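You operate a simulated robot arm through the tools that you are given. There is no shell and no other tool. Be economical: measure what you need, move in short steps, check, and stop when the job is done.

Carry out the task below with a simulated robot arm. There is one attempt and no reset: what you move stays moved.

TASK
Dry the wet red block in the dryer, then switch it off.
Fine: stand it on a pad and turn it under the hood, where it stays.

It is judged by the outcome, as a careful person would: the job done as asked, and still so three seconds after it is handed in. It fails if anything else is knocked over, pushed out of place, dropped, spilled or broken.

THE ROBOT
A 7-joint arm with a two-finger parallel gripper, fixed in place. Base frame: the origin is at the foot of the arm, x ahead of it, y to its left, z up; the work surface is at about z = 0.004. Lengths are in m, angles in degrees, forces in N, time in s.
With the tool pointing down near the work surface it reaches from about 0.24 to 0.62 m from the base axis. Its first joint turns from -66.0 to 66.0 degrees. Payload 2.6 kg.
Tool frame: the origin (TCP) lies between the finger pads and is the grasp point; the fingertips stand 0.03 m ahead of it; z points along the fingers, y is the line along which they close. The gripper opens to 0.094 m. The fingers are 0.028 m wide and 0.01 m thick; the gripper's body (0.05 by 0.096 m) begins 0.055 m behind the TCP.
Orientation is that of the tool frame in the base frame, as a unit quaternion [w, x, y, z]. With the fingers straight down and closing along the base's y, the tool's x points along the base's -x, its y along +y and its z along -z.

THE INTERFACE
- The arm moves only by the tool move_arm. Its argument "plan" is one flat list of numbers, 7 for each row, row after row: the shift along the tool's x, y, z in mm, then the turn, a rotation vector about the tool's x, y, z in degrees, then the finger opening in mm, from 0 to 94. In form: [x, y, z, wx, wy, wz, jaw, x, y, z, wx, wy, wz, jaw, ...]. A call has 1 to 20 rows; each row shifts and turns the commanded pose from where the row before left it, along the tool's axes as they then stand. A row lasts 0.2 s, in which the tool goes at most 0.05 m and 8.6 degrees; a call with a longer step from one row to the next is refused whole, and so is a gripper value outside its range. A pose out of reach is approached as far as the arm can. The call stops where the force on the tool passes 70 N (or 10 N more than at its start, if that is more) or the arm is blocked; 0.2 s more then pass. The fingers move at their own pace (about 0.072 m/s each) and stop on an object; they squeeze with about 35 N. The grip force told is the motor's: it shows also when the fingers shut on nothing. Time passes only in rows, and 0.2 s behind the last, so rows that do not move let the fingers close. It gives the time, the measured TCP pose, the force on the tool (base axes), the opening and the grip force at its end, in the units of the frame above (readings bear some noise), and new pictures: "views" is both (left out), scene, wrist or none.
- Cameras (640 x 400 px; columns grow to the right, rows downward): "scene" is fixed at [0.041, 0.4392, 0.5623]; the picture's right is [-0.71, -0.70, 0.00], its down [-0.42, 0.42, -0.81] and it looks along [0.57, -0.57, -0.59] (base axes); focal length 272 px, centre (320, 200). "wrist" rides on the gripper at [-0.037, 0, -0.058] in the tool frame; the picture's right is [0.00, -1.00, 0.00], its down [0.97, 0.00, -0.24] and it looks along [0.24, 0.00, 0.97] (tool axes); focal length 218 px, centre (320, 200).
- locate(camera, pixels): for up to 12 pixels [column, row] of the newest picture of that camera ("zoom" is the newest enlarged one), the place [x, y, z] in the base frame of the surface seen there, good to about 0.003 m. No time passes.
- close_up(camera, box): a new picture of the part [left, top, right, bottom] of that camera's present view, enlarged. No time passes.
- sign_off(): hands the job in; it is judged then, once.

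Work in short steps. Measure before you move; look again where a grasp or a placing could have gone wrong, and mend it. You have 80 turns and 120 pictures in all, the two below and enlarged ones among them. Open the gripper and draw the arm clear of the work before you hand the job in, unless the task says otherwise; then end with one line.

The tools are called after ">>>" as a command line: name --argument value ..., lists and objects as JSON in quotes. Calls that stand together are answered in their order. move_arm: Moves the arm, as the interface text tells. Its arguments: {"type":"object","properties":{"plan":{"type":"array"},"views":{"type":"string","enum":["both","scene","wrist","none"]}},"required":["plan"]} The other tools are called the same way: locate (camera, pixels) gives the place of the surface under pixels of a picture; close_up (camera, box) takes an enlarged picture of a part of a camera's view; sign_off () hands the job in.

At the start:

```text
time: 0.0
position: [0.3386, -0.1074, 0.3946]
tcp_rot: [0.0, 0.0, 1.0, 0.0]
contact_force: [-0.1, 0.0, -0.7]
finger_gap: 0.094
grasp_force: 0.1
```

scene: 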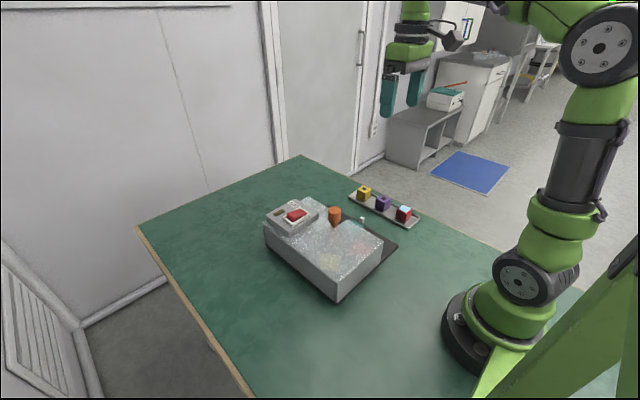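
wrist: 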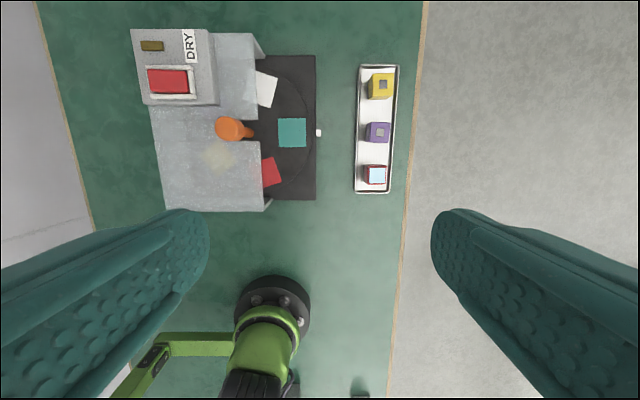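

The wrist view shows the dryer (red rocker at about 168,80, orange knob at 230,128, turntable with coloured pads) and the tray with three blocks. I'll enlarge both views.

>>> close_up --camera "wrist" --box '[120, 20, 420, 220]'

>>> close_up --camera "scene" --box '[250, 170, 430, 310]'

>>> locate --camera "wrist" --pixels '[[376, 175], [377, 132], [382, 85], [292, 132], [265, 90], [270, 172], [318, 132], [230, 128], [158, 80], [178, 80], [152, 46], [249, 132]]'

```text
2.00 times, centred on (270, 120) of wrist
```

zoom: 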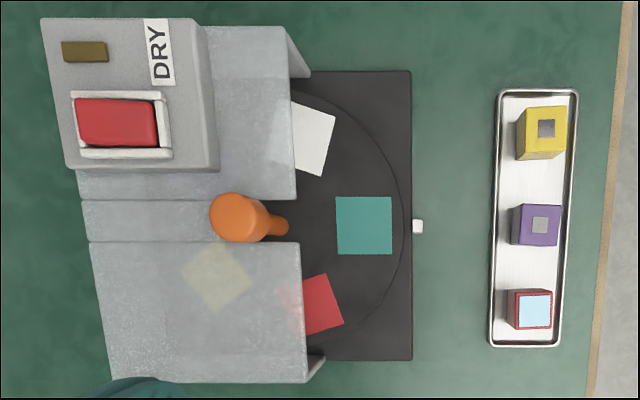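

```text
2.86 times, centred on (340, 240) of scene
```

zoom: 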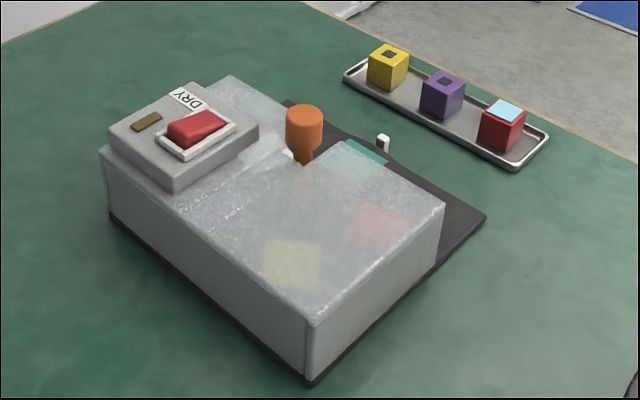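

```text
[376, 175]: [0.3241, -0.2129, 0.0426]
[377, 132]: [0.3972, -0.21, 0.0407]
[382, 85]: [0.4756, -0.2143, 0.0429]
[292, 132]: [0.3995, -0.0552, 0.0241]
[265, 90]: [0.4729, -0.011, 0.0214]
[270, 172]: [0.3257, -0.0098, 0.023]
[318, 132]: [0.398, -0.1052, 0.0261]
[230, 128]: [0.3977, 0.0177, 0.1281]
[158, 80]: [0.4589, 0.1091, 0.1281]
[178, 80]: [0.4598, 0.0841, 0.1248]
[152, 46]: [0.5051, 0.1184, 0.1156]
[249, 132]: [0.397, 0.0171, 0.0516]
```

>>> close_up --camera "scene" --box '[255, 185, 355, 250]'

>>> locate --camera "scene" --pixels '[[334, 209], [334, 219], [334, 224], [330, 208], [340, 208], [330, 235], [308, 222], [345, 260], [375, 240], [370, 268], [312, 205], [345, 290]]'

>>> locate --camera "wrist" --pixels '[[262, 45], [255, 105], [250, 120], [266, 150], [265, 205], [155, 118], [170, 205], [200, 130], [278, 118], [306, 118], [278, 147], [306, 147]]'

```text
6.15 times, centred on (305, 218) of scene
```

zoom: 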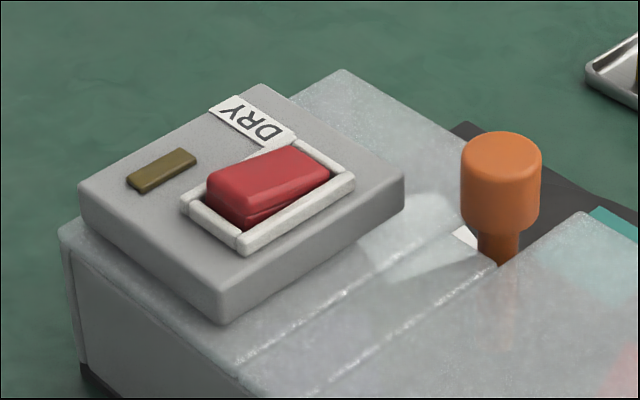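

```text
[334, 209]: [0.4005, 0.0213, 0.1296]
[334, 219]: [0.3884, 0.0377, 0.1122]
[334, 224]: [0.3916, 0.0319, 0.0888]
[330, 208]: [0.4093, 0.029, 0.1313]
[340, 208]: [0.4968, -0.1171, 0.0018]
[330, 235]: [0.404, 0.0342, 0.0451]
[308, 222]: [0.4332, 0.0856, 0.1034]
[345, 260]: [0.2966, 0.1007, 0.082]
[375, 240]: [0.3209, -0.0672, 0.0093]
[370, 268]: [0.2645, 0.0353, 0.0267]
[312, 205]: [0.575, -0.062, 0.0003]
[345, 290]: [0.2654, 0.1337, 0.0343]
```

```text
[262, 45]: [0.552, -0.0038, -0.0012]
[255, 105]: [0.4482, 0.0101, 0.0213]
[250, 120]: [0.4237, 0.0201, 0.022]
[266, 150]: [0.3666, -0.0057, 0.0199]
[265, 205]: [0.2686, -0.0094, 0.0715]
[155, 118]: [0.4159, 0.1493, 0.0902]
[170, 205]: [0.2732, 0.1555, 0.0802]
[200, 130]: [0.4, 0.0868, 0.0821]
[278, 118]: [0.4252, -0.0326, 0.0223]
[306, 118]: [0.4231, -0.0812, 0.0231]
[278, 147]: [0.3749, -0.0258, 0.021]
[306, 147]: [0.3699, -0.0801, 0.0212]
```

>>> close_up --camera "wrist" --box '[340, 140, 420, 200]'

>>> locate --camera "wrist" --pixels '[[356, 175], [391, 175], [373, 192], [361, 175], [370, 168], [384, 168], [370, 182], [384, 182], [366, 182], [357, 120], [396, 110], [377, 153]]'

```text
6.67 times, centred on (380, 170) of wrist
```

zoom: 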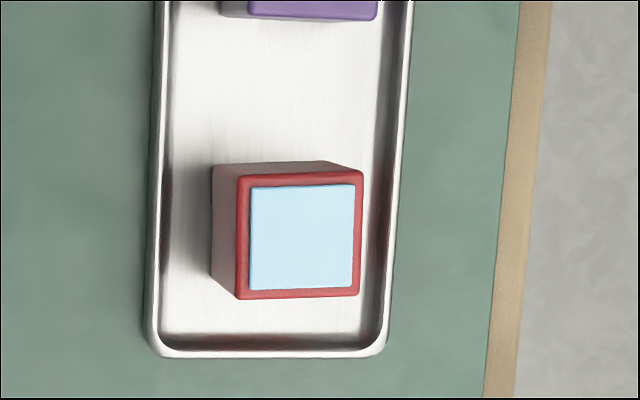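

```text
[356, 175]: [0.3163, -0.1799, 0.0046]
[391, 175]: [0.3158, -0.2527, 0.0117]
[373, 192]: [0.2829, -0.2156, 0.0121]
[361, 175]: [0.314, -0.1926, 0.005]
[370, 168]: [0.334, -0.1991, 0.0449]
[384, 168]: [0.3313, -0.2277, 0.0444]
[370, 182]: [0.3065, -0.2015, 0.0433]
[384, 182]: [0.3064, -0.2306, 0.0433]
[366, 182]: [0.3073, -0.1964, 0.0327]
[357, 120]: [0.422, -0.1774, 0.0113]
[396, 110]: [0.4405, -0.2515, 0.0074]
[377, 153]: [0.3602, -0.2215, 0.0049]
```

The red block stands at about (0.320, -0.2145), top z 0.044, tray rim z 0.012. I move above it, jaws partly closed.

>>> move_arm --plan '[2.7, -15.3, 42.1, 0, 0, 0, 60, 2.7, -15.3, 42.1, 0, 0, 0, 60, 2.7, -15.3, 42.1, 0, 0, 0, 60, 2.7, -15.3, 42.1, 0, 0, 0, 56, 2.7, -15.3, 42.1, 0, 0, 0, 56, 2.7, -15.3, 42.1, 0, 0, 0, 56, 2.4, -15.3, 42.1, 0, 0, 0, 56, 0, 0, 0, 0, 0, 0, 56]'

```text
time: 1.8
position: [0.3232, -0.2158, 0.1019]
tcp_rot: [0.0, 0.0, 1.0, 0.001]
contact_force: [0.2, -0.3, -0.3]
finger_gap: 0.0559
grasp_force: 0.0
```

scene: 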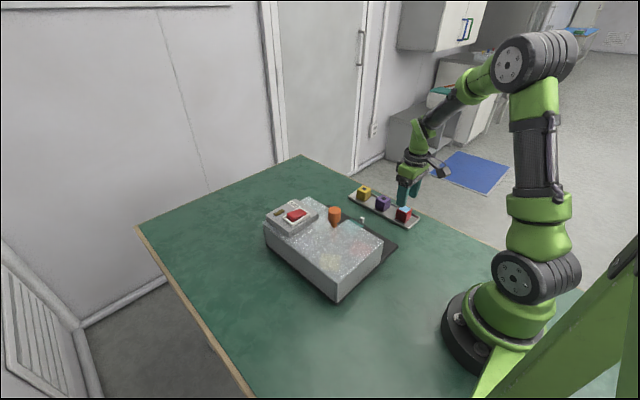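
wrist: 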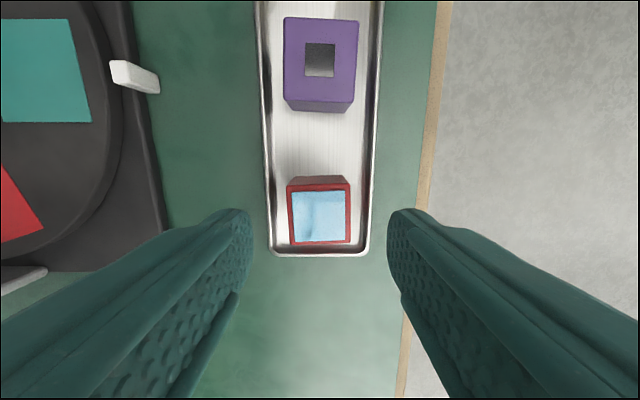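

>>> locate --camera "wrist" --pixels '[[320, 218], [290, 218], [349, 216], [320, 241], [320, 190], [375, 215], [265, 215]]'

```text
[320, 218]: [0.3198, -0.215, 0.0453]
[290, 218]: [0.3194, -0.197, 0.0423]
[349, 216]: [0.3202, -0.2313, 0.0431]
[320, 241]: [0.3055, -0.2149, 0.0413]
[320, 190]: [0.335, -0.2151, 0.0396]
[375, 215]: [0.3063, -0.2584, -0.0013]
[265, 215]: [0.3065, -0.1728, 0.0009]
```

The block is centred at (0.320, -0.2145) and lies straight ahead of the jaws. I descend to TCP z about 0.044, then close.

>>> move_arm --plan '[1, 0, 28, 0, 0, 0, 56, 1, 0, 28, 0, 0, 0, 56, 0, 0, 0, 0, 0, 0, 56, 0, 0, 0, 0, 0, 0, 25, 0, 0, 0, 0, 0, 0, 25, 0, 0, 0, 0, 0, 0, 25]' --views "wrist"

```text
time: 3.2
position: [0.3204, -0.2147, 0.0424]
tcp_rot: [0.0, 0.0, 1.0, 0.0]
contact_force: [0.0, 0.3, 0.6]
finger_gap: 0.0397
grasp_force: 34.6
```

wrist: 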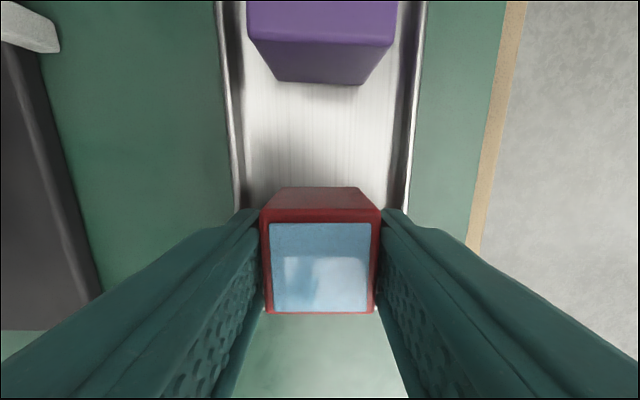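

Gripped (34.6 N, gap 0.040). I lift and carry it to above the teal pad near (0.398, -0.056).

>>> move_arm --plan '[0, 0, -30, 0, 0, 0, 25, 0, 0, -30, 0, 0, 0, 25, 0, 0, -30, 0, 0, 0, 25, -15.5, 31.4, 0, 0, 0, 0, 25, -15.5, 31.4, 0, 0, 0, 0, 25, -15.5, 31.4, 0, 0, 0, 0, 25, -15.5, 31.4, 0, 0, 0, 0, 25, -15.5, 31.4, 0, 0, 0, 0, 25, 0, 0, 0, 0, 0, 0, 25, 0, 0, 0, 0, 0, 0, 25]'

```text
time: 5.4
position: [0.3958, -0.0565, 0.1321]
tcp_rot: [0.0, 0.0, 1.0, 0.0]
contact_force: [-0.6, 0.2, -1.0]
finger_gap: 0.0397
grasp_force: 35.4
```

scene: 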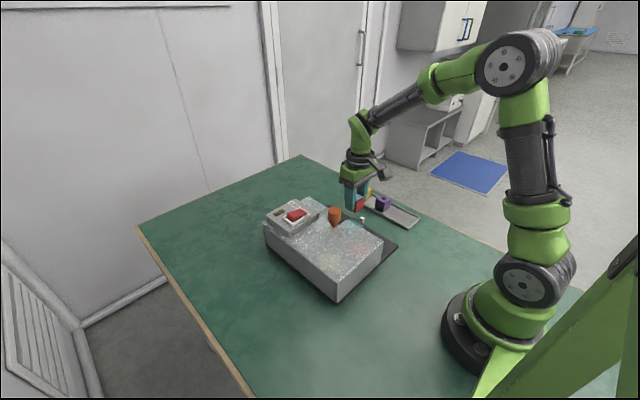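
wrist: 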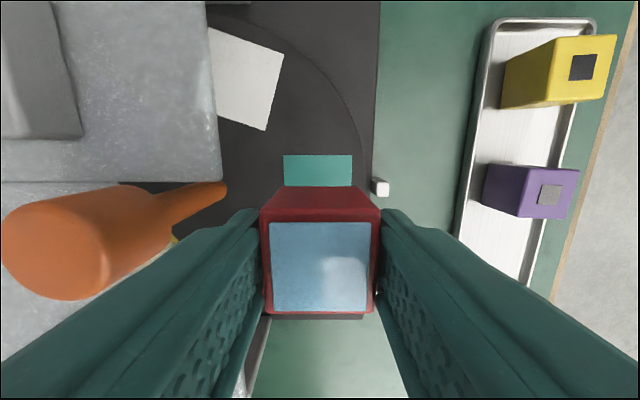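

>>> locate --camera "wrist" --pixels '[[318, 158], [286, 175], [350, 175], [381, 184], [222, 170], [222, 186], [245, 80], [112, 196], [180, 220]]'

```text
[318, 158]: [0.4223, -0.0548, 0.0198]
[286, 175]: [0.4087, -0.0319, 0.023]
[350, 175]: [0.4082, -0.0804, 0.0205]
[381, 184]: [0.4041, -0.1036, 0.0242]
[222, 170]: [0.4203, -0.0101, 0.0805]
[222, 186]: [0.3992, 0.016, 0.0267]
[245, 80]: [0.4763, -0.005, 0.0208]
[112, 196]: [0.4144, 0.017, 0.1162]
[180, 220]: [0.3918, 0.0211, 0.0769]
```

Pad centre is (0.398, -0.056), z 0.021; I lower to just above contact in slow steps, with a 2 mm x correction.

>>> move_arm --plan '[-2, 0, 25, 0, 0, 0, 25, 0, 0, 25, 0, 0, 0, 25, 0, 0, 15, 0, 0, 0, 25, 0, 0, 5, 0, 0, 0, 25, 0, 0, 2, 0, 0, 0, 25, 0, 0, 0, 0, 0, 0, 25]'

```text
time: 6.8
position: [0.3989, -0.0578, 0.0611]
tcp_rot: [0.0, -0.001, 1.0, 0.0]
contact_force: [0.1, 1.0, 1.4]
finger_gap: 0.0397
grasp_force: 35.3
```

scene: 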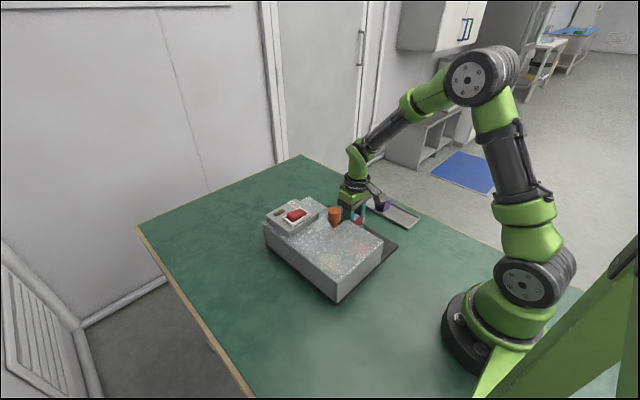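
wrist: 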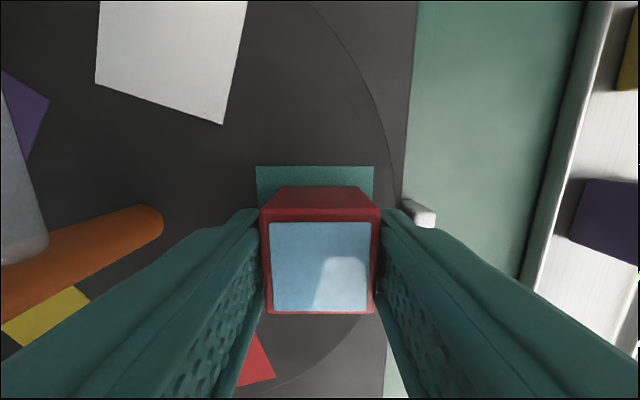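

>>> move_arm --plan '[0, 0, 1, 0, 0, 0, 25, 0, 0, 1, 0, 0, 0, 25, 0, 0, 0, 0, 0, 0, 25]' --views "none"

```text
time: 7.6
position: [0.4001, -0.0575, 0.0603]
tcp_rot: [0.003, 0.0, 1.0, 0.0]
contact_force: [-0.8, 1.0, 26.6]
finger_gap: 0.0398
grasp_force: 35.4
```

Force 26.6 N upward: the block is on the pad. I ease back 1 mm, open to 52 mm and rise.

>>> move_arm --plan '[0, 0, -1.5, 0, 0, 0, 25, 0, 0, 0, 0, 0, 0, 52, 0, 0, 0, 0, 0, 0, 52, 0, 0, -10, 0, 0, 0, 52, 0, 0, -30, 0, 0, 0, 52, 0, 0, -40, 0, 0, 0, 52, 0, 0, -45, 0, 0, 0, 52, 0, 0, 0, 0, 0, 0, 52]'

```text
time: 9.4
position: [0.401, -0.0569, 0.1867]
tcp_rot: [0.0, 0.001, 1.0, 0.001]
contact_force: [0.1, 0.2, -1.4]
finger_gap: 0.0518
grasp_force: 0.0
```

scene: 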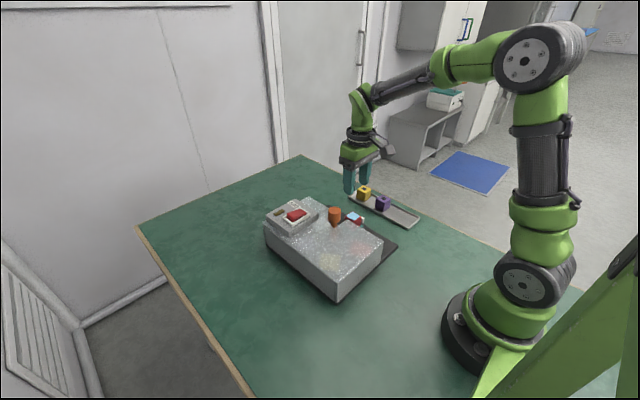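
wrist: 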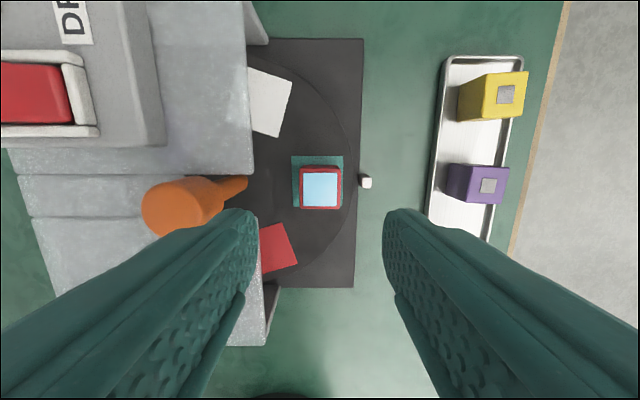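

Block stands cleanly on the teal pad. Next I move above the orange knob (about 0.398, 0.023) and pre-turn the wrist by -85°.

>>> move_arm --plan '[2, 40, 0, 0, 0, 0, 60, 1, 40, 0, 0, 0, 0, 60, 0, 0, 0, 0, 0, -8.5, 60, 0, 0, 0, 0, 0, -8.5, 60, 0, 0, 0, 0, 0, -8.5, 60, 0, 0, 0, 0, 0, -8.5, 60, 0, 0, 0, 0, 0, -8.5, 60, 0, 0, 0, 0, 0, -8.5, 60, 0, 0, 0, 0, 0, -8.5, 60, 0, 0, 0, 0, 0, -8.5, 60, 0, 0, 0, 0, 0, -8.5, 60, 0, 0, 0, 0, 0, -8.5, 60, 0, 0, 0, 0, 0, 0, 60, 0, 0, 0, 0, 0, 0, 60]'

```text
time: 12.4
position: [0.3944, 0.0222, 0.1855]
tcp_rot: [0.001, -0.676, 0.737, 0.001]
contact_force: [-0.4, 0.2, -0.1]
finger_gap: 0.0599
grasp_force: 0.1
```

scene: 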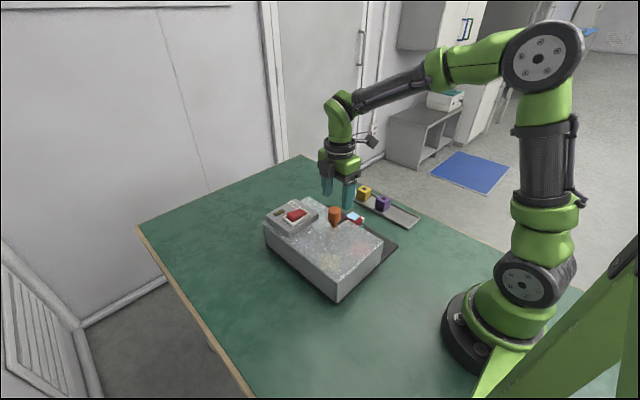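
wrist: 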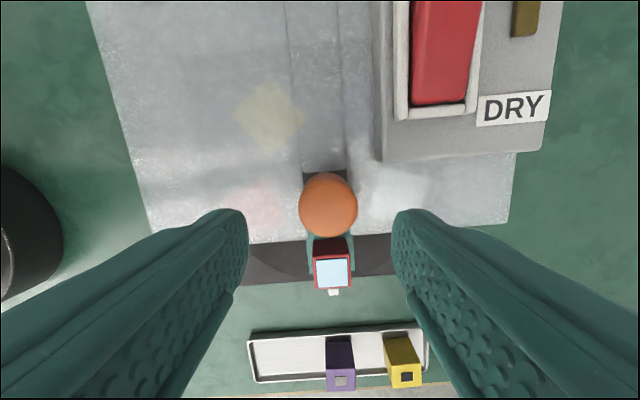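

>>> locate --camera "wrist" --pixels '[[328, 205], [302, 205], [354, 207], [328, 178], [328, 230], [345, 178], [385, 155], [250, 150], [320, 140]]'

```text
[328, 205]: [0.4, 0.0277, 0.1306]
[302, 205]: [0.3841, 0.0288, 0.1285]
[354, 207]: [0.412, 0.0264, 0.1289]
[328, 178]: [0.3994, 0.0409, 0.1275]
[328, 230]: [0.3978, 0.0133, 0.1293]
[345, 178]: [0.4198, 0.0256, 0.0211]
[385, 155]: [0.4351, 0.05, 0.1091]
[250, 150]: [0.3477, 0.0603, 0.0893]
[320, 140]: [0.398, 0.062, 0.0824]
```

Knob centre is about (0.3985, 0.0275), top z 0.129; the switch box corner is at (0.435, 0.05). I centre, narrow to 46 mm, descend to TCP z about 0.121 and grip.

>>> move_arm --plan '[-5.3, -3.6, 0, 0, 0, 0, 46, 0, 0, 0, 0, 0, 0, 46, 0, 0, 30, 0, 0, 0, 46, 0, 0, 25, 0, 0, 0, 46, 0, 0, 9, 0, 0, 0, 46, 0, 0, 0, 0, 0, 0, 46]' --views "wrist"

```text
time: 13.8
position: [0.398, 0.0284, 0.1203]
tcp_rot: [0.0, -0.676, 0.737, 0.0]
contact_force: [-0.4, -0.3, -0.4]
finger_gap: 0.046
grasp_force: 0.0
```

wrist: 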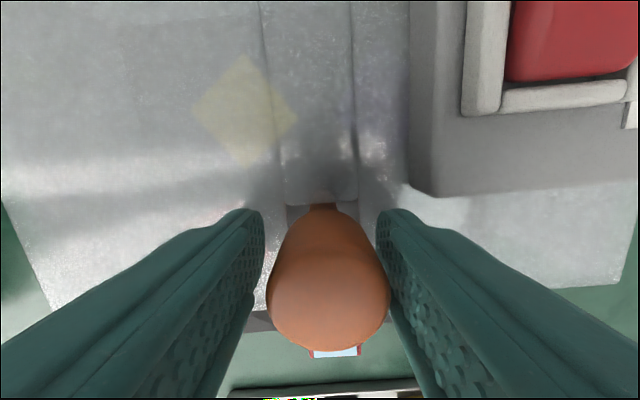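

>>> move_arm --plan '[0, 0, 0, 0, 0, 0, 15, 0, 0, 0, 0, 0, 0, 15, 0, 0, 0, 0, 0, 0, 15, 0, 0, 0, 0, 0, 2, 15, 0, 0, 0, 0, 0, 4, 15, 0, 0, 0, 0, 0, 5, 15, 0, 0, 0, 0, 0, 5, 15, 0, 0, 0, 0, 0, 4, 15, 0, 0, 0, 0, 0, 0, 15]'

```text
time: 15.8
position: [0.3999, 0.0269, 0.1204]
tcp_rot: [0.002, -0.539, 0.842, -0.003]
contact_force: [45.0, -5.9, -45.5]
finger_gap: 0.0341
grasp_force: 45.0
```

scene: 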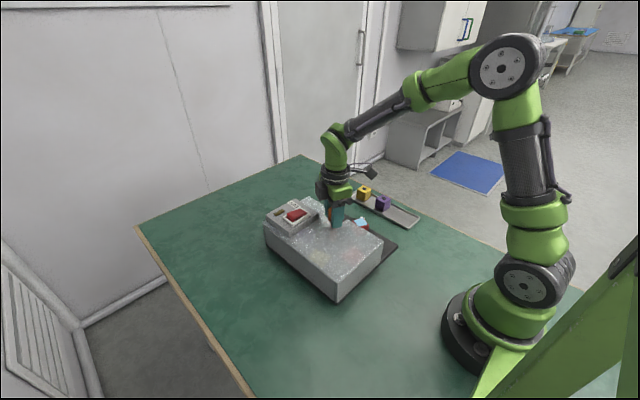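
wrist: 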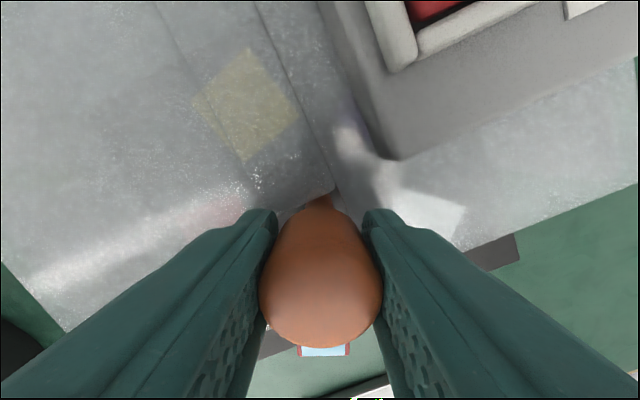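

The disc turned with the knob (teal/block follows), but side load is 45 N in x and -45 in z. I shift the command to relieve it and read.

>>> move_arm --plan '[-0.8, -1.8, 1, 0, 0, 0, 15, 0, 0, 0, 0, 0, 0, 15]' --views "none"

```text
time: 16.4
position: [0.3999, 0.026, 0.1213]
tcp_rot: [0.001, -0.538, 0.843, -0.002]
contact_force: [20.1, -8.5, -24.1]
finger_gap: 0.034
grasp_force: 44.6
```

>>> move_arm --plan '[-0.2, -1.5, 1, 0, 0, 0, 15, 0, 0, 0, 0, 0, 0, 15]' --views "none"

```text
time: 17.0
position: [0.3999, 0.0269, 0.12]
tcp_rot: [-0.001, -0.537, 0.844, 0.001]
contact_force: [-15.3, -11.5, 8.9]
finger_gap: 0.0339
grasp_force: 44.8
```

Loads are small now; axis about (0.3998, 0.0265). I turn on by 30°.

>>> move_arm --plan '[0, 0, 0, 0, 0, 5, 15, 0, 0, 0, 0, 0, 5, 15, 0, 0, 0, 0, 0, 5, 15, 0, 0, 0, 0, 0, 5, 15, 0, 0, 0, 0, 0, 5, 15, 0, 0, 0, 0, 0, 5, 15, 0, 0, 0, 0, 0, 0, 15]' --views "scene"

```text
time: 18.6
position: [0.4019, 0.0263, 0.12]
tcp_rot: [-0.002, -0.298, 0.955, 0.001]
contact_force: [-31.5, -21.6, 36.4]
finger_gap: 0.0337
grasp_force: 44.2
```

scene: 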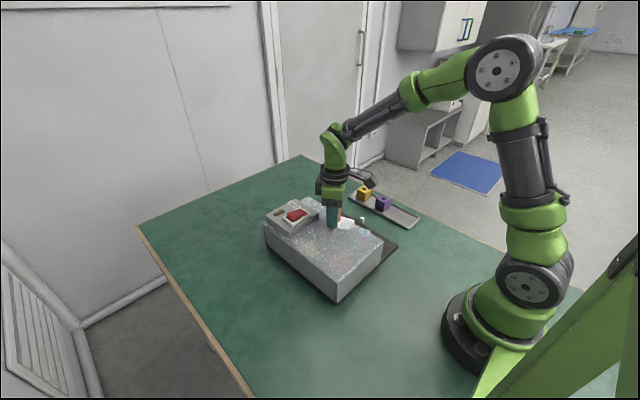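

Turned about 30° more, block rounding toward the hood. I trim the load (-31,-22,+36 N) and turn another 30°.

>>> move_arm --plan '[1.6, 0, -1, 0, 0, 0, 15, 0, 0, 0, 0, 0, 5, 15, 0, 0, 0, 0, 0, 5, 15, 0, 0, 0, 0, 0, 5, 15, 0, 0, 0, 0, 0, 5, 15, 0, 0, 0, 0, 0, 5, 15, 0, 0, 0, 0, 0, 5, 15, 0, 0, 0, 0, 0, 0, 15]'

```text
time: 20.4
position: [0.4014, 0.0255, 0.12]
tcp_rot: [0.001, -0.043, 0.999, -0.001]
contact_force: [24.6, -12.0, -17.0]
finger_gap: 0.034
grasp_force: 44.9
```

scene: 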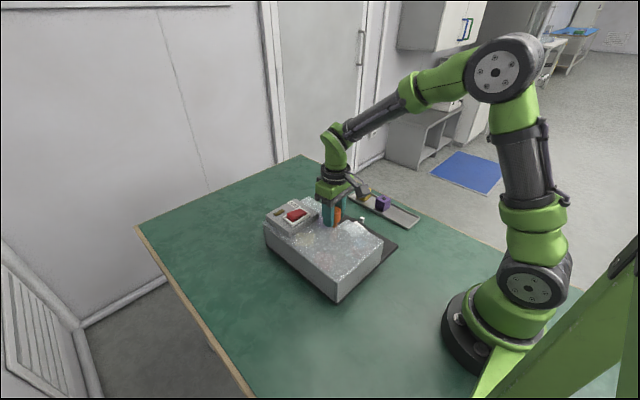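
wrist: 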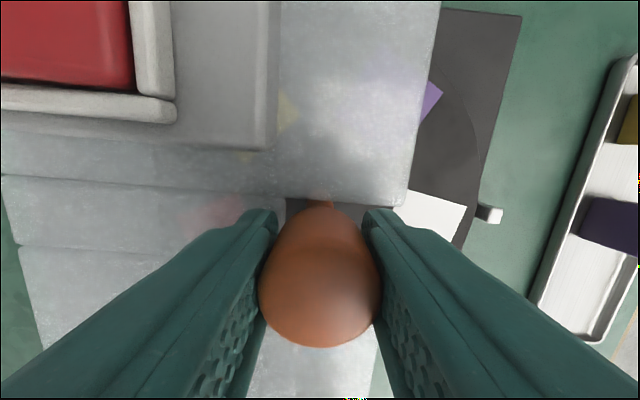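

About 80° done (white pad now near the front). Trim and continue 35°.

>>> move_arm --plan '[-0.9, -0.5, 0.5, 0, 0, 0, 15, 0, 0, 0, 0, 0, 5, 15, 0, 0, 0, 0, 0, 5, 15, 0, 0, 0, 0, 0, 5, 15, 0, 0, 0, 0, 0, 5, 15, 0, 0, 0, 0, 0, 5, 15, 0, 0, 0, 0, 0, 5, 15, 0, 0, 0, 0, 0, 5, 15, 0, 0, 0, 0, 0, 0, 15]' --views "scene"

```text
time: 22.4
position: [0.4005, 0.0236, 0.1207]
tcp_rot: [-0.001, 0.261, 0.965, -0.002]
contact_force: [-14.3, -21.6, 8.3]
finger_gap: 0.0338
grasp_force: 44.4
```

scene: 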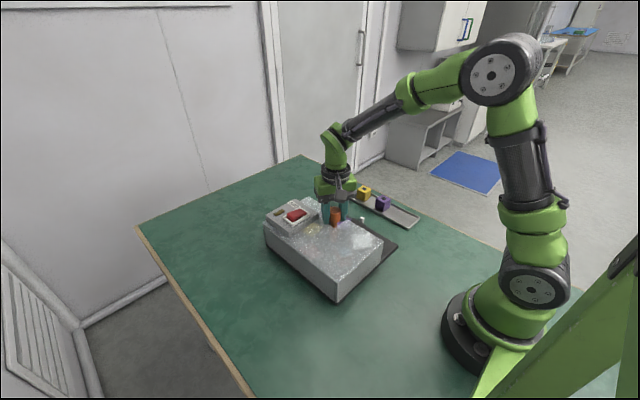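

>>> move_arm --plan '[0, -1.1, 0, 0, 0, 0, 15, 0, 0, 0, 0, 0, 5, 15, 0, 0, 0, 0, 0, 5, 15, 0, 0, 0, 0, 0, 5, 15, 0, 0, 0, 0, 0, 5, 15, 0, 0, 0, 0, 0, 5, 15, 0, 0, 0, 0, 0, 5, 15, 0, 0, 0, 0, 0, 5, 15, 0, 0, 0, 0, 0, 0, 15]'

```text
time: 24.4
position: [0.4004, 0.023, 0.1205]
tcp_rot: [-0.001, 0.539, 0.842, 0.0]
contact_force: [-27.1, -17.7, 16.3]
finger_gap: 0.0339
grasp_force: 45.3
```

scene: 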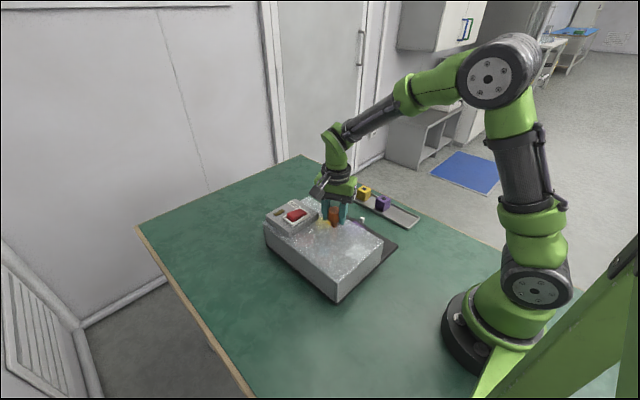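
wrist: 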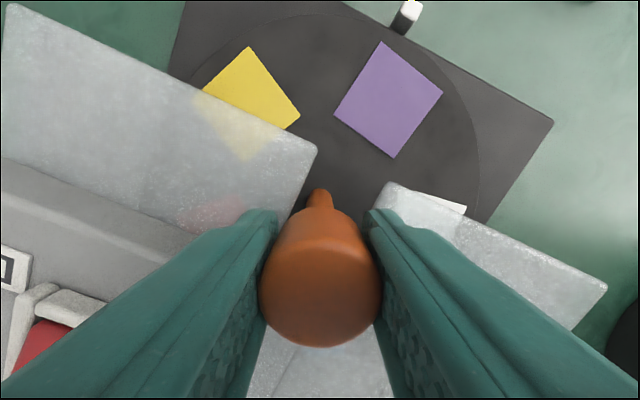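

About 150° done, purple pad at the front. I trim and turn the last 28° to put the teal pad at the back under the hood.

>>> move_arm --plan '[-0.2, -1.2, -0.4, 0, 0, 0, 15, 0, 0, 0, 0, 0, 5, 15, 0, 0, 0, 0, 0, 5, 15, 0, 0, 0, 0, 0, 5, 15, 0, 0, 0, 0, 0, 5, 15, 0, 0, 0, 0, 0, 4, 15, 0, 0, 0, 0, 0, 4, 15, 0, 0, 0, 0, 0, 0, 15, 0, 0, 0, 0, 0, 0, 15]' --views "wrist"

```text
time: 26.4
position: [0.3999, 0.0242, 0.1209]
tcp_rot: [0.0, 0.726, 0.688, -0.001]
contact_force: [-7.9, -10.8, -15.1]
finger_gap: 0.034
grasp_force: 44.9
```

wrist: 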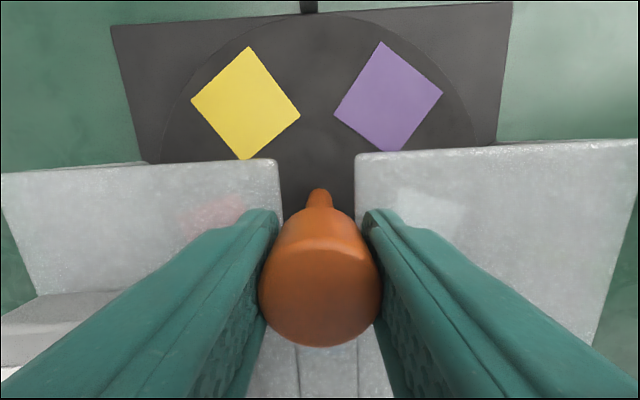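

Yellow and purple are symmetric at the front, so the teal pad is at the back. I release the knob and rise.

>>> move_arm --plan '[0, 0, 0, 0, 0, 0, 46, 0, 0, 0, 0, 0, 0, 46, 0, 0, -15, 0, 0, 0, 46, 0, 0, -30, 0, 0, 0, 46, 0, 0, -45, 0, 0, 0, 46, 0, 0, -45, 0, 0, 0, 46, 0, 0, 0, 0, 0, 0, 46]'

>>> close_up --camera "scene" --box '[250, 170, 430, 310]'

```text
time: 28.0
position: [0.4018, 0.0225, 0.2561]
tcp_rot: [0.0, 0.726, 0.688, -0.001]
contact_force: [-0.4, -0.9, 0.7]
finger_gap: 0.0458
grasp_force: 0.1
```

scene: 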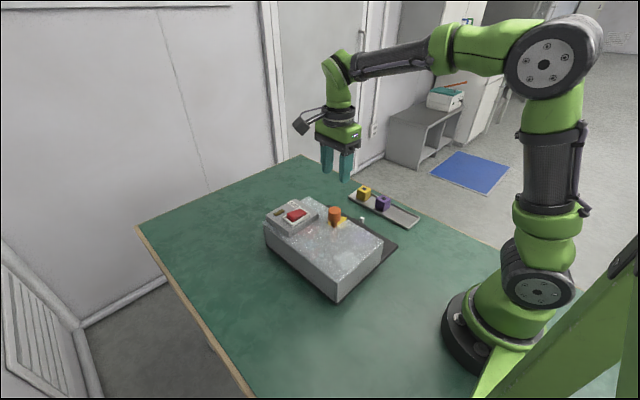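
wrist: 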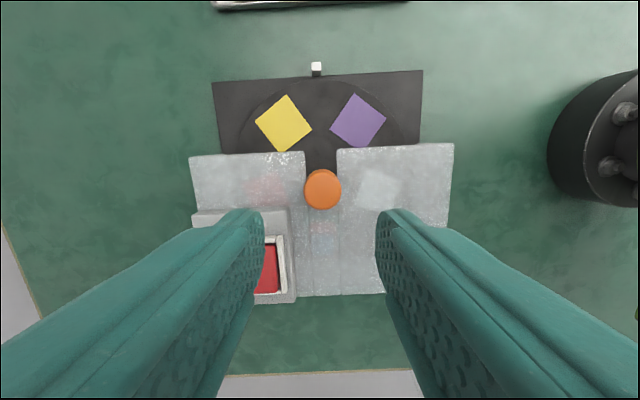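

```text
2.86 times, centred on (340, 240) of scene
```

zoom: 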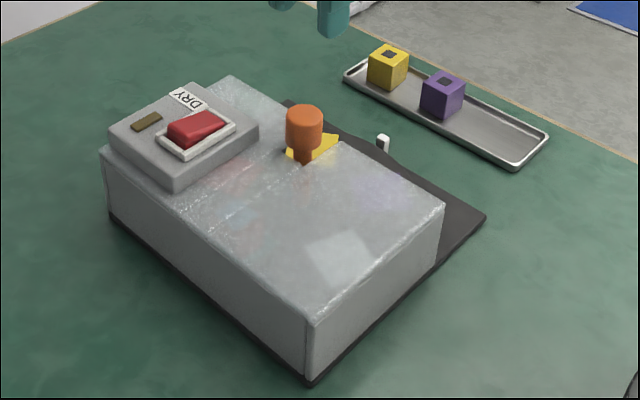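

The block shows faintly under the hood. Next the rocker: I turn the wrist back to neutral and look down on the switch with jaws closed.

>>> move_arm --plan '[0, 0, 0, 0, 0, -8.5, 46, 0, 0, 0, 0, 0, -8.5, 46, 0, 0, 0, 0, 0, -8.5, 46, 0, 0, 0, 0, 0, -8.5, 46, 0, 0, 0, 0, 0, -8.5, 46, 0, 0, 0, 0, 0, -8.5, 20, 0, 0, 0, 0, 0, -8.5, 0, 0, 0, 0, 0, 0, -8.5, 0, 0, 0, 0, 0, 0, -8.5, 0, 0, 0, 0, 0, 0, -8.5, 0, 0, 0, 0, 0, 0, -8, 0, -10, 37, 0, 0, 0, 0, 0, -10, 37, 0, 0, 0, 0, 0, 0, 0, 0, 0, 0, 0, 0]' --views "wrist"

>>> close_up --camera "scene" --box '[260, 190, 330, 240]'

```text
time: 31.0
position: [0.4208, 0.0987, 0.2567]
tcp_rot: [0.0, 0.0, 1.0, 0.0]
contact_force: [0.7, -0.8, 0.2]
finger_gap: 0.0
grasp_force: 32.5
```

wrist: 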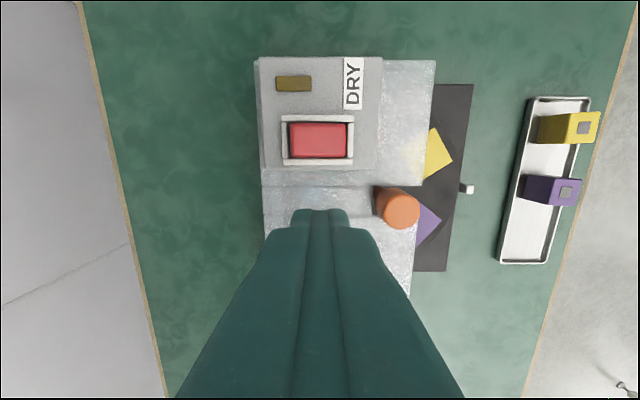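

```text
8.00 times, centred on (295, 215) of scene
```

zoom: 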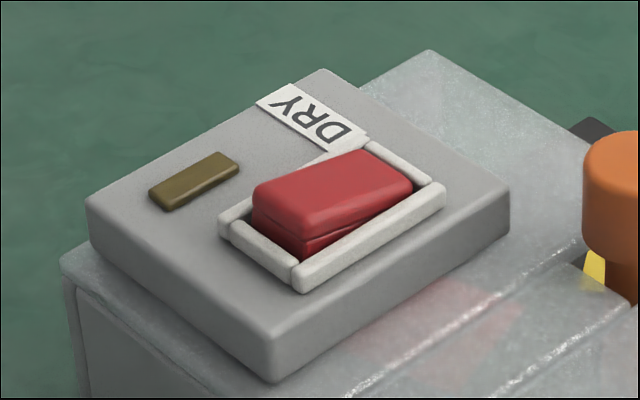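

>>> locate --camera "wrist" --pixels '[[294, 140], [306, 140], [318, 140], [330, 140], [344, 140], [318, 126], [318, 153], [318, 118], [286, 140], [351, 140], [294, 84], [270, 110]]'

>>> close_up --camera "wrist" --box '[250, 50, 400, 190]'

```text
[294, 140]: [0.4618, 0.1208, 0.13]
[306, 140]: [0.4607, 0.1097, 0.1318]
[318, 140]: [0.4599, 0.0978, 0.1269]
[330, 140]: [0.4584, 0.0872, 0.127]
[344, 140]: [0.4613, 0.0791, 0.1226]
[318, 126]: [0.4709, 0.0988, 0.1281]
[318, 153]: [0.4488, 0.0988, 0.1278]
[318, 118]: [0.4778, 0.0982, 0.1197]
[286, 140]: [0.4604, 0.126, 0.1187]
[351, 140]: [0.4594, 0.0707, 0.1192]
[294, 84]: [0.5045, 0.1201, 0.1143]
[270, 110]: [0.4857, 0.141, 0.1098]
```

```text
2.86 times, centred on (325, 120) of wrist
```

zoom: 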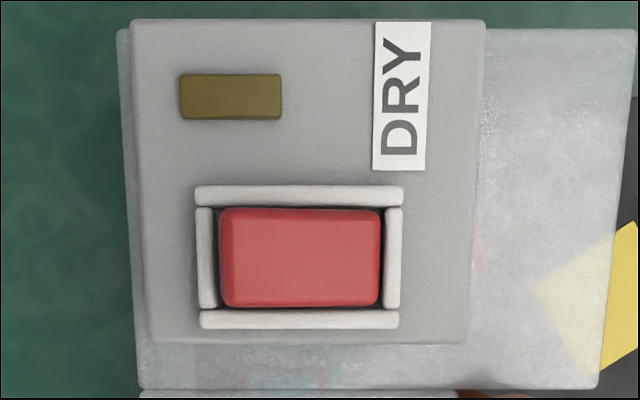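

The rocker is high at +y (z 0.131 at y 0.12), low at -y, lamp dark, so off. I go above the raised end at (0.460, 0.113).

>>> move_arm --plan '[-39.5, 14, 0, 0, 0, 0, 0, 0, 0, 40, 0, 0, 0, 0, 0, 0, 36, 0, 0, 0, 0, 0, 0, 0, 0, 0, 0, 0, 0, 0, 0, 0, 0, 0, 0]'

```text
time: 32.2
position: [0.4591, 0.1132, 0.1793]
tcp_rot: [0.001, 0.0, 1.0, 0.001]
contact_force: [0.5, -0.9, 0.1]
finger_gap: 0.0001
grasp_force: 32.7
```

scene: 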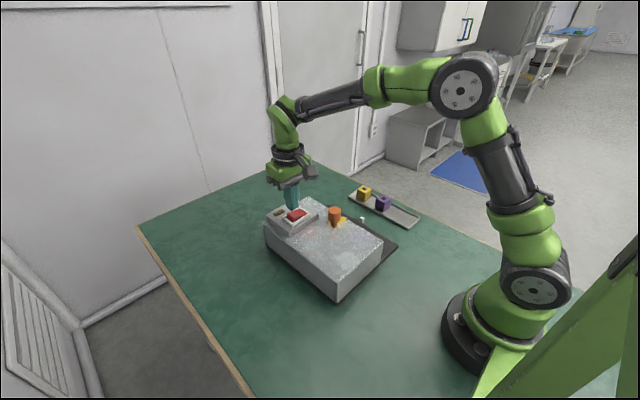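
wrist: 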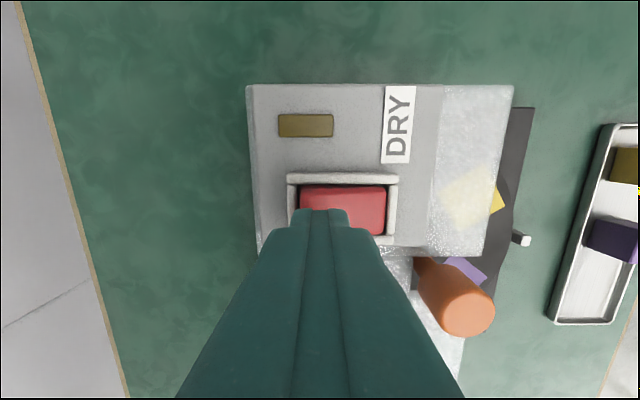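

Tip is over the raised end. I press slowly down to TCP z about 0.154 and come back up.

>>> move_arm --plan '[0, 0, 12, 0, 0, 0, 0, 0, 0, 5, 0, 0, 0, 0, 0, 0, 3, 0, 0, 0, 0, 0, 0, 3, 0, 0, 0, 0, 0, 0, 2, 0, 0, 0, 0]'

```text
time: 33.4
position: [0.4599, 0.1136, 0.1569]
tcp_rot: [0.003, -0.001, 1.0, 0.002]
contact_force: [-4.0, 6.7, 19.0]
finger_gap: 0.0
grasp_force: 33.1
```

scene: 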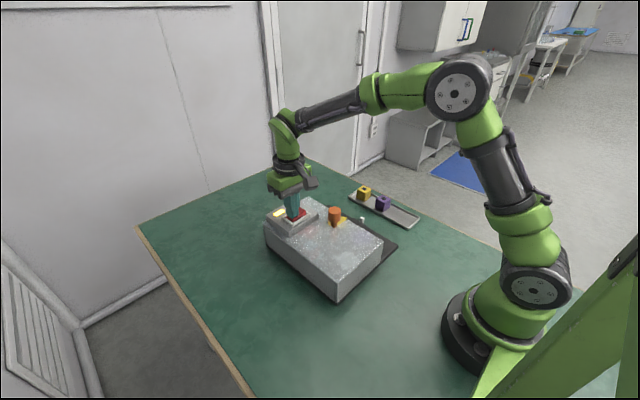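
wrist: 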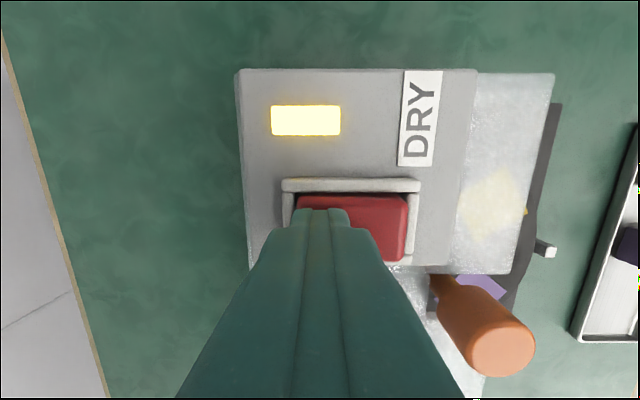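

The lamp is lit: the dryer is on. I rise, shift over the other end (y about 0.083), and look at the block.

>>> move_arm --plan '[0, 0, -30, 0, 0, 0, 0, 0, -31, 0, 0, 0, 0, 0, 0, 0, 0, 0, 0, 0, 0]'

>>> close_up --camera "scene" --box '[255, 190, 375, 270]'

```text
time: 34.2
position: [0.4599, 0.08, 0.1843]
tcp_rot: [-0.001, 0.0, 1.0, 0.0]
contact_force: [0.3, -0.1, 0.7]
finger_gap: 0.0
grasp_force: 32.5
```

scene: 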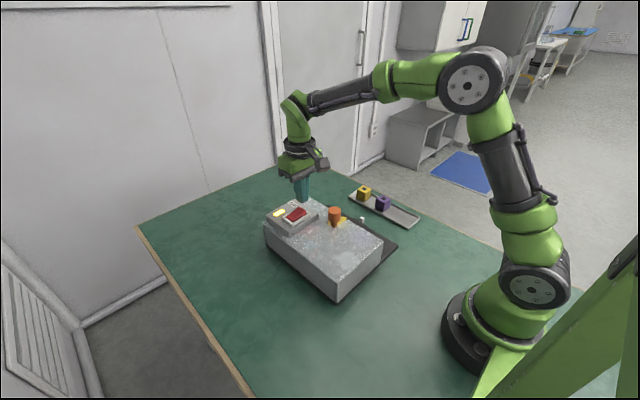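
wrist: 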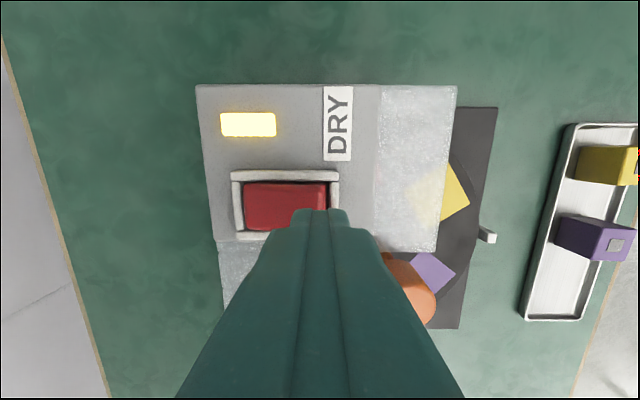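

```text
5.00 times, centred on (315, 230) of scene
```

zoom: 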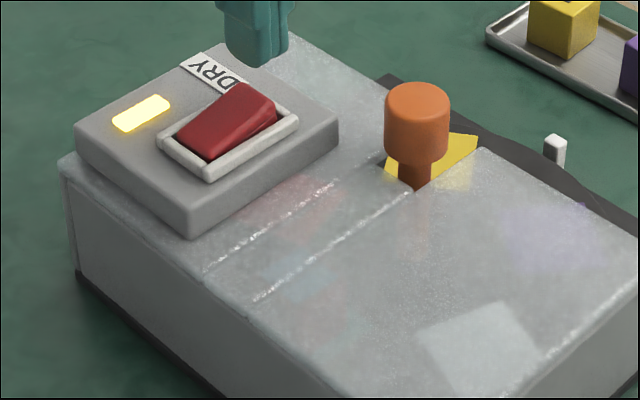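

The block shows as a faint bluish/red patch at zoom (310, 290). I wait in place and compare.

>>> move_arm --plan '[0, 0, 0, 0, 0, 0, 0, 0, 0, 0, 0, 0, 0, 0, 0, 0, 0, 0, 0, 0, 0, 0, 0, 0, 0, 0, 0, 0, 0, 0, 0, 0, 0, 0, 0, 0, 0, 0, 0, 0, 0, 0, 0, 0, 0, 0, 0, 0, 0, 0, 0, 0, 0, 0, 0, 0, 0, 0, 0, 0, 0, 0, 0, 0, 0, 0, 0, 0, 0, 0, 0, 0, 0, 0, 0, 0, 0, 0, 0, 0, 0, 0, 0, 0, 0, 0, 0, 0, 0, 0, 0, 0, 0, 0, 0, 0, 0, 0, 0, 0, 0, 0, 0, 0, 0, 0, 0, 0, 0, 0, 0, 0, 0, 0, 0, 0, 0, 0, 0, 0, 0, 0, 0, 0, 0, 0, 0, 0, 0, 0, 0, 0, 0, 0, 0, 0, 0, 0, 0, 0]' --views "none"

>>> close_up --camera "scene" --box '[255, 190, 375, 270]'

```text
time: 38.4
position: [0.4599, 0.0808, 0.1855]
tcp_rot: [0.0, 0.0, 1.0, -0.001]
contact_force: [-0.2, 0.0, -0.2]
finger_gap: 0.0
grasp_force: 32.9
```

```text
5.00 times, centred on (315, 230) of scene
```

zoom: 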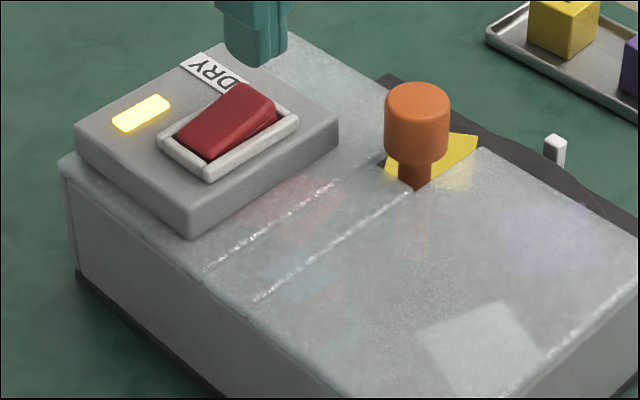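

>>> close_up --camera "scene" --box '[295, 230, 343, 260]'

>>> move_arm --plan '[0, 0, 0, 0, 0, 0, 0, 0, 0, 0, 0, 0, 0, 0, 0, 0, 0, 0, 0, 0, 0, 0, 0, 0, 0, 0, 0, 0, 0, 0, 0, 0, 0, 0, 0, 0, 0, 0, 0, 0, 0, 0, 0, 0, 0, 0, 0, 0, 0, 0, 0, 0, 0, 0, 0, 0, 0, 0, 0, 0, 0, 0, 0, 0, 0, 0, 0, 0, 0, 0, 0, 0, 0, 0, 0, 0, 0, 0, 0, 0, 0, 0, 0, 0, 0, 0, 0, 0, 0, 0, 0, 0, 0, 0, 0, 0, 0, 0, 0, 0, 0, 0, 0, 0, 0, 0, 0, 0, 0, 0, 0, 0, 0, 0, 0, 0, 0, 0, 0, 0, 0, 0, 0, 0, 0, 0, 0, 0, 0, 0, 0, 0, 0, 0, 0, 0, 0, 0, 0, 0]' --views "none"

>>> close_up --camera "scene" --box '[295, 230, 343, 260]'

```text
13.33 times, centred on (319, 245) of scene
```

zoom: 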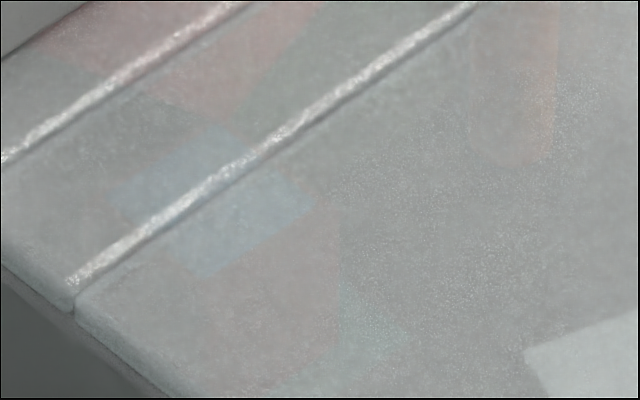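

```text
time: 42.6
position: [0.46, 0.0799, 0.185]
tcp_rot: [0.0, 0.0, 1.0, 0.0]
contact_force: [-0.2, -0.4, 0.1]
finger_gap: 0.0
grasp_force: 33.1
```

```text
13.33 times, centred on (319, 245) of scene
```

zoom: 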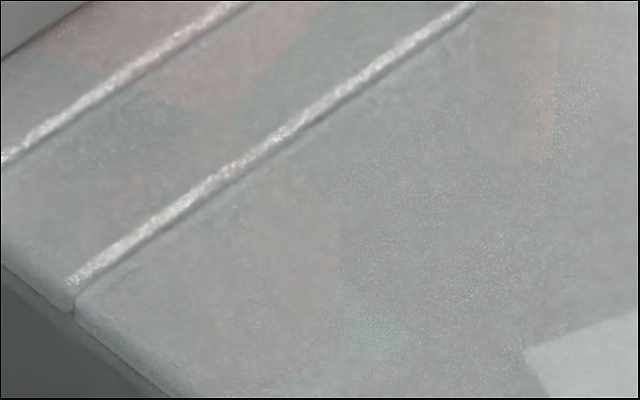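

The blue patch has vanished: the block is dry. I switch off now by pressing the raised -y end at y about 0.083.

>>> move_arm --plan '[0, 3, 12, 0, 0, 0, 0, 0, 0, 9, 0, 0, 0, 0, 0, 0, 3, 0, 0, 0, 0, 0, 0, 3, 0, 0, 0, 0, 0, 0, 3, 0, 0, 0, 0]' --views "wrist"

```text
time: 43.8
position: [0.4605, 0.0832, 0.1567]
tcp_rot: [0.001, 0.001, 1.0, 0.001]
contact_force: [-14.0, -4.8, 25.9]
finger_gap: 0.0002
grasp_force: 32.8
```

wrist: 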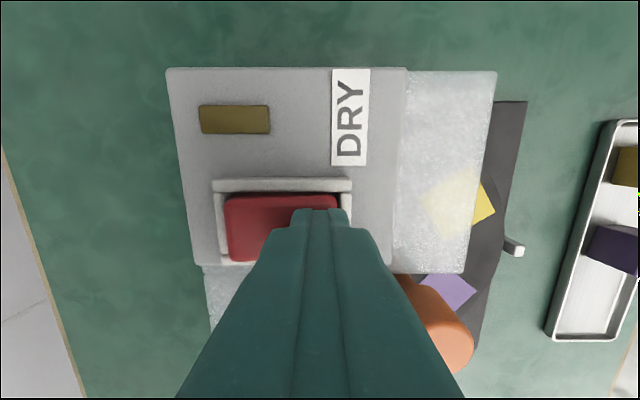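

The lamp is dark: off. I rise, move clear toward the front-right, and open the gripper.

>>> move_arm --plan '[0, 0, -40, 0, 0, 0, 0, 0, 0, -45, 0, 0, 0, 0, 0, 0, -45, 0, 0, 0, 0, 0, 0, -45, 0, 0, 0, 30, 20, -40, -10, 0, 0, 0, 60, 20, -40, 0, 0, 0, 0, 90, 20, -40, 0, 0, 0, 0, 90, 20, -40, 0, 0, 0, 0, 90, 20, -30, 0, 0, 0, 0, 90, 0, 0, 0, 0, 0, 0, 90]'

>>> close_up --camera "scene" --box '[250, 170, 430, 310]'

>>> close_up --camera "scene" --box '[295, 230, 343, 260]'

```text
time: 46.0
position: [0.3602, -0.1079, 0.3384]
tcp_rot: [-0.001, 0.001, 1.0, -0.001]
contact_force: [-0.1, -0.2, 0.0]
finger_gap: 0.0899
grasp_force: 0.1
```

scene: 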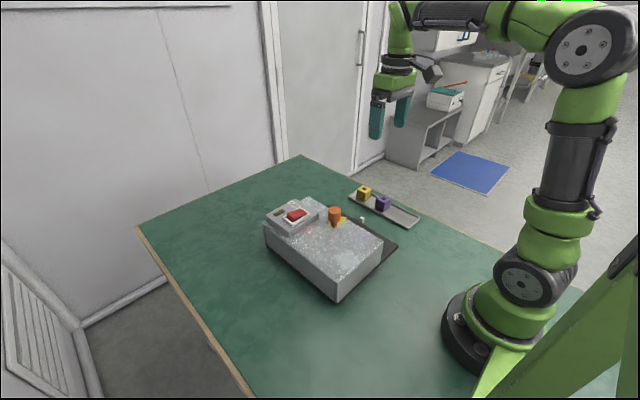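
wrist: 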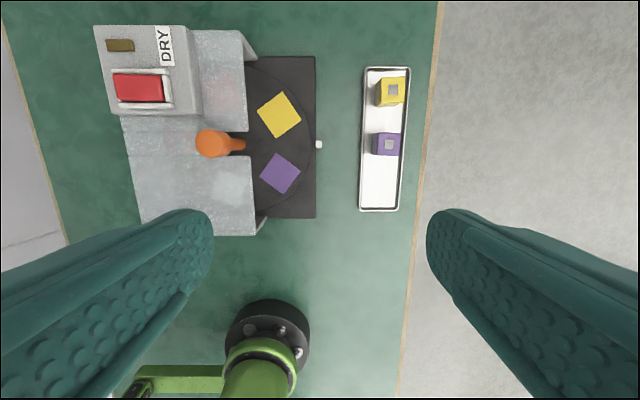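

```text
2.86 times, centred on (340, 240) of scene
```

zoom: 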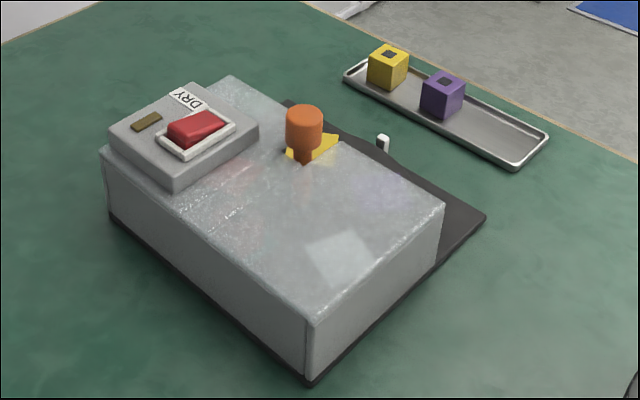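

```text
13.33 times, centred on (319, 245) of scene
```

zoom: 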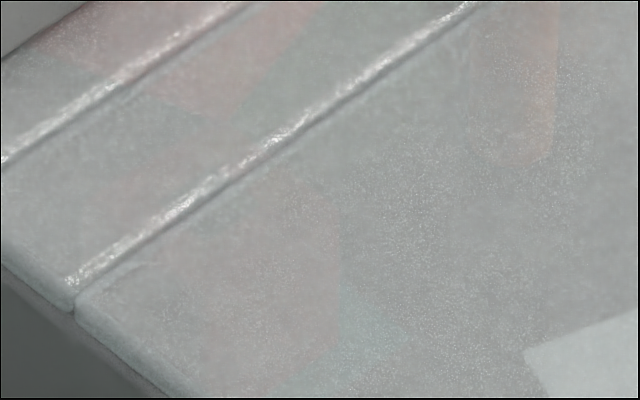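

The lamp is dark, the block is dry under the hood, the other blocks are in place and the arm is clear, so I hand it in.

>>> sign_off

```text
The job is handed in.
```

The red block is dry and still standing on the teal pad under the hood. The dryer is switched off, the gripper is open and the arm is clear.
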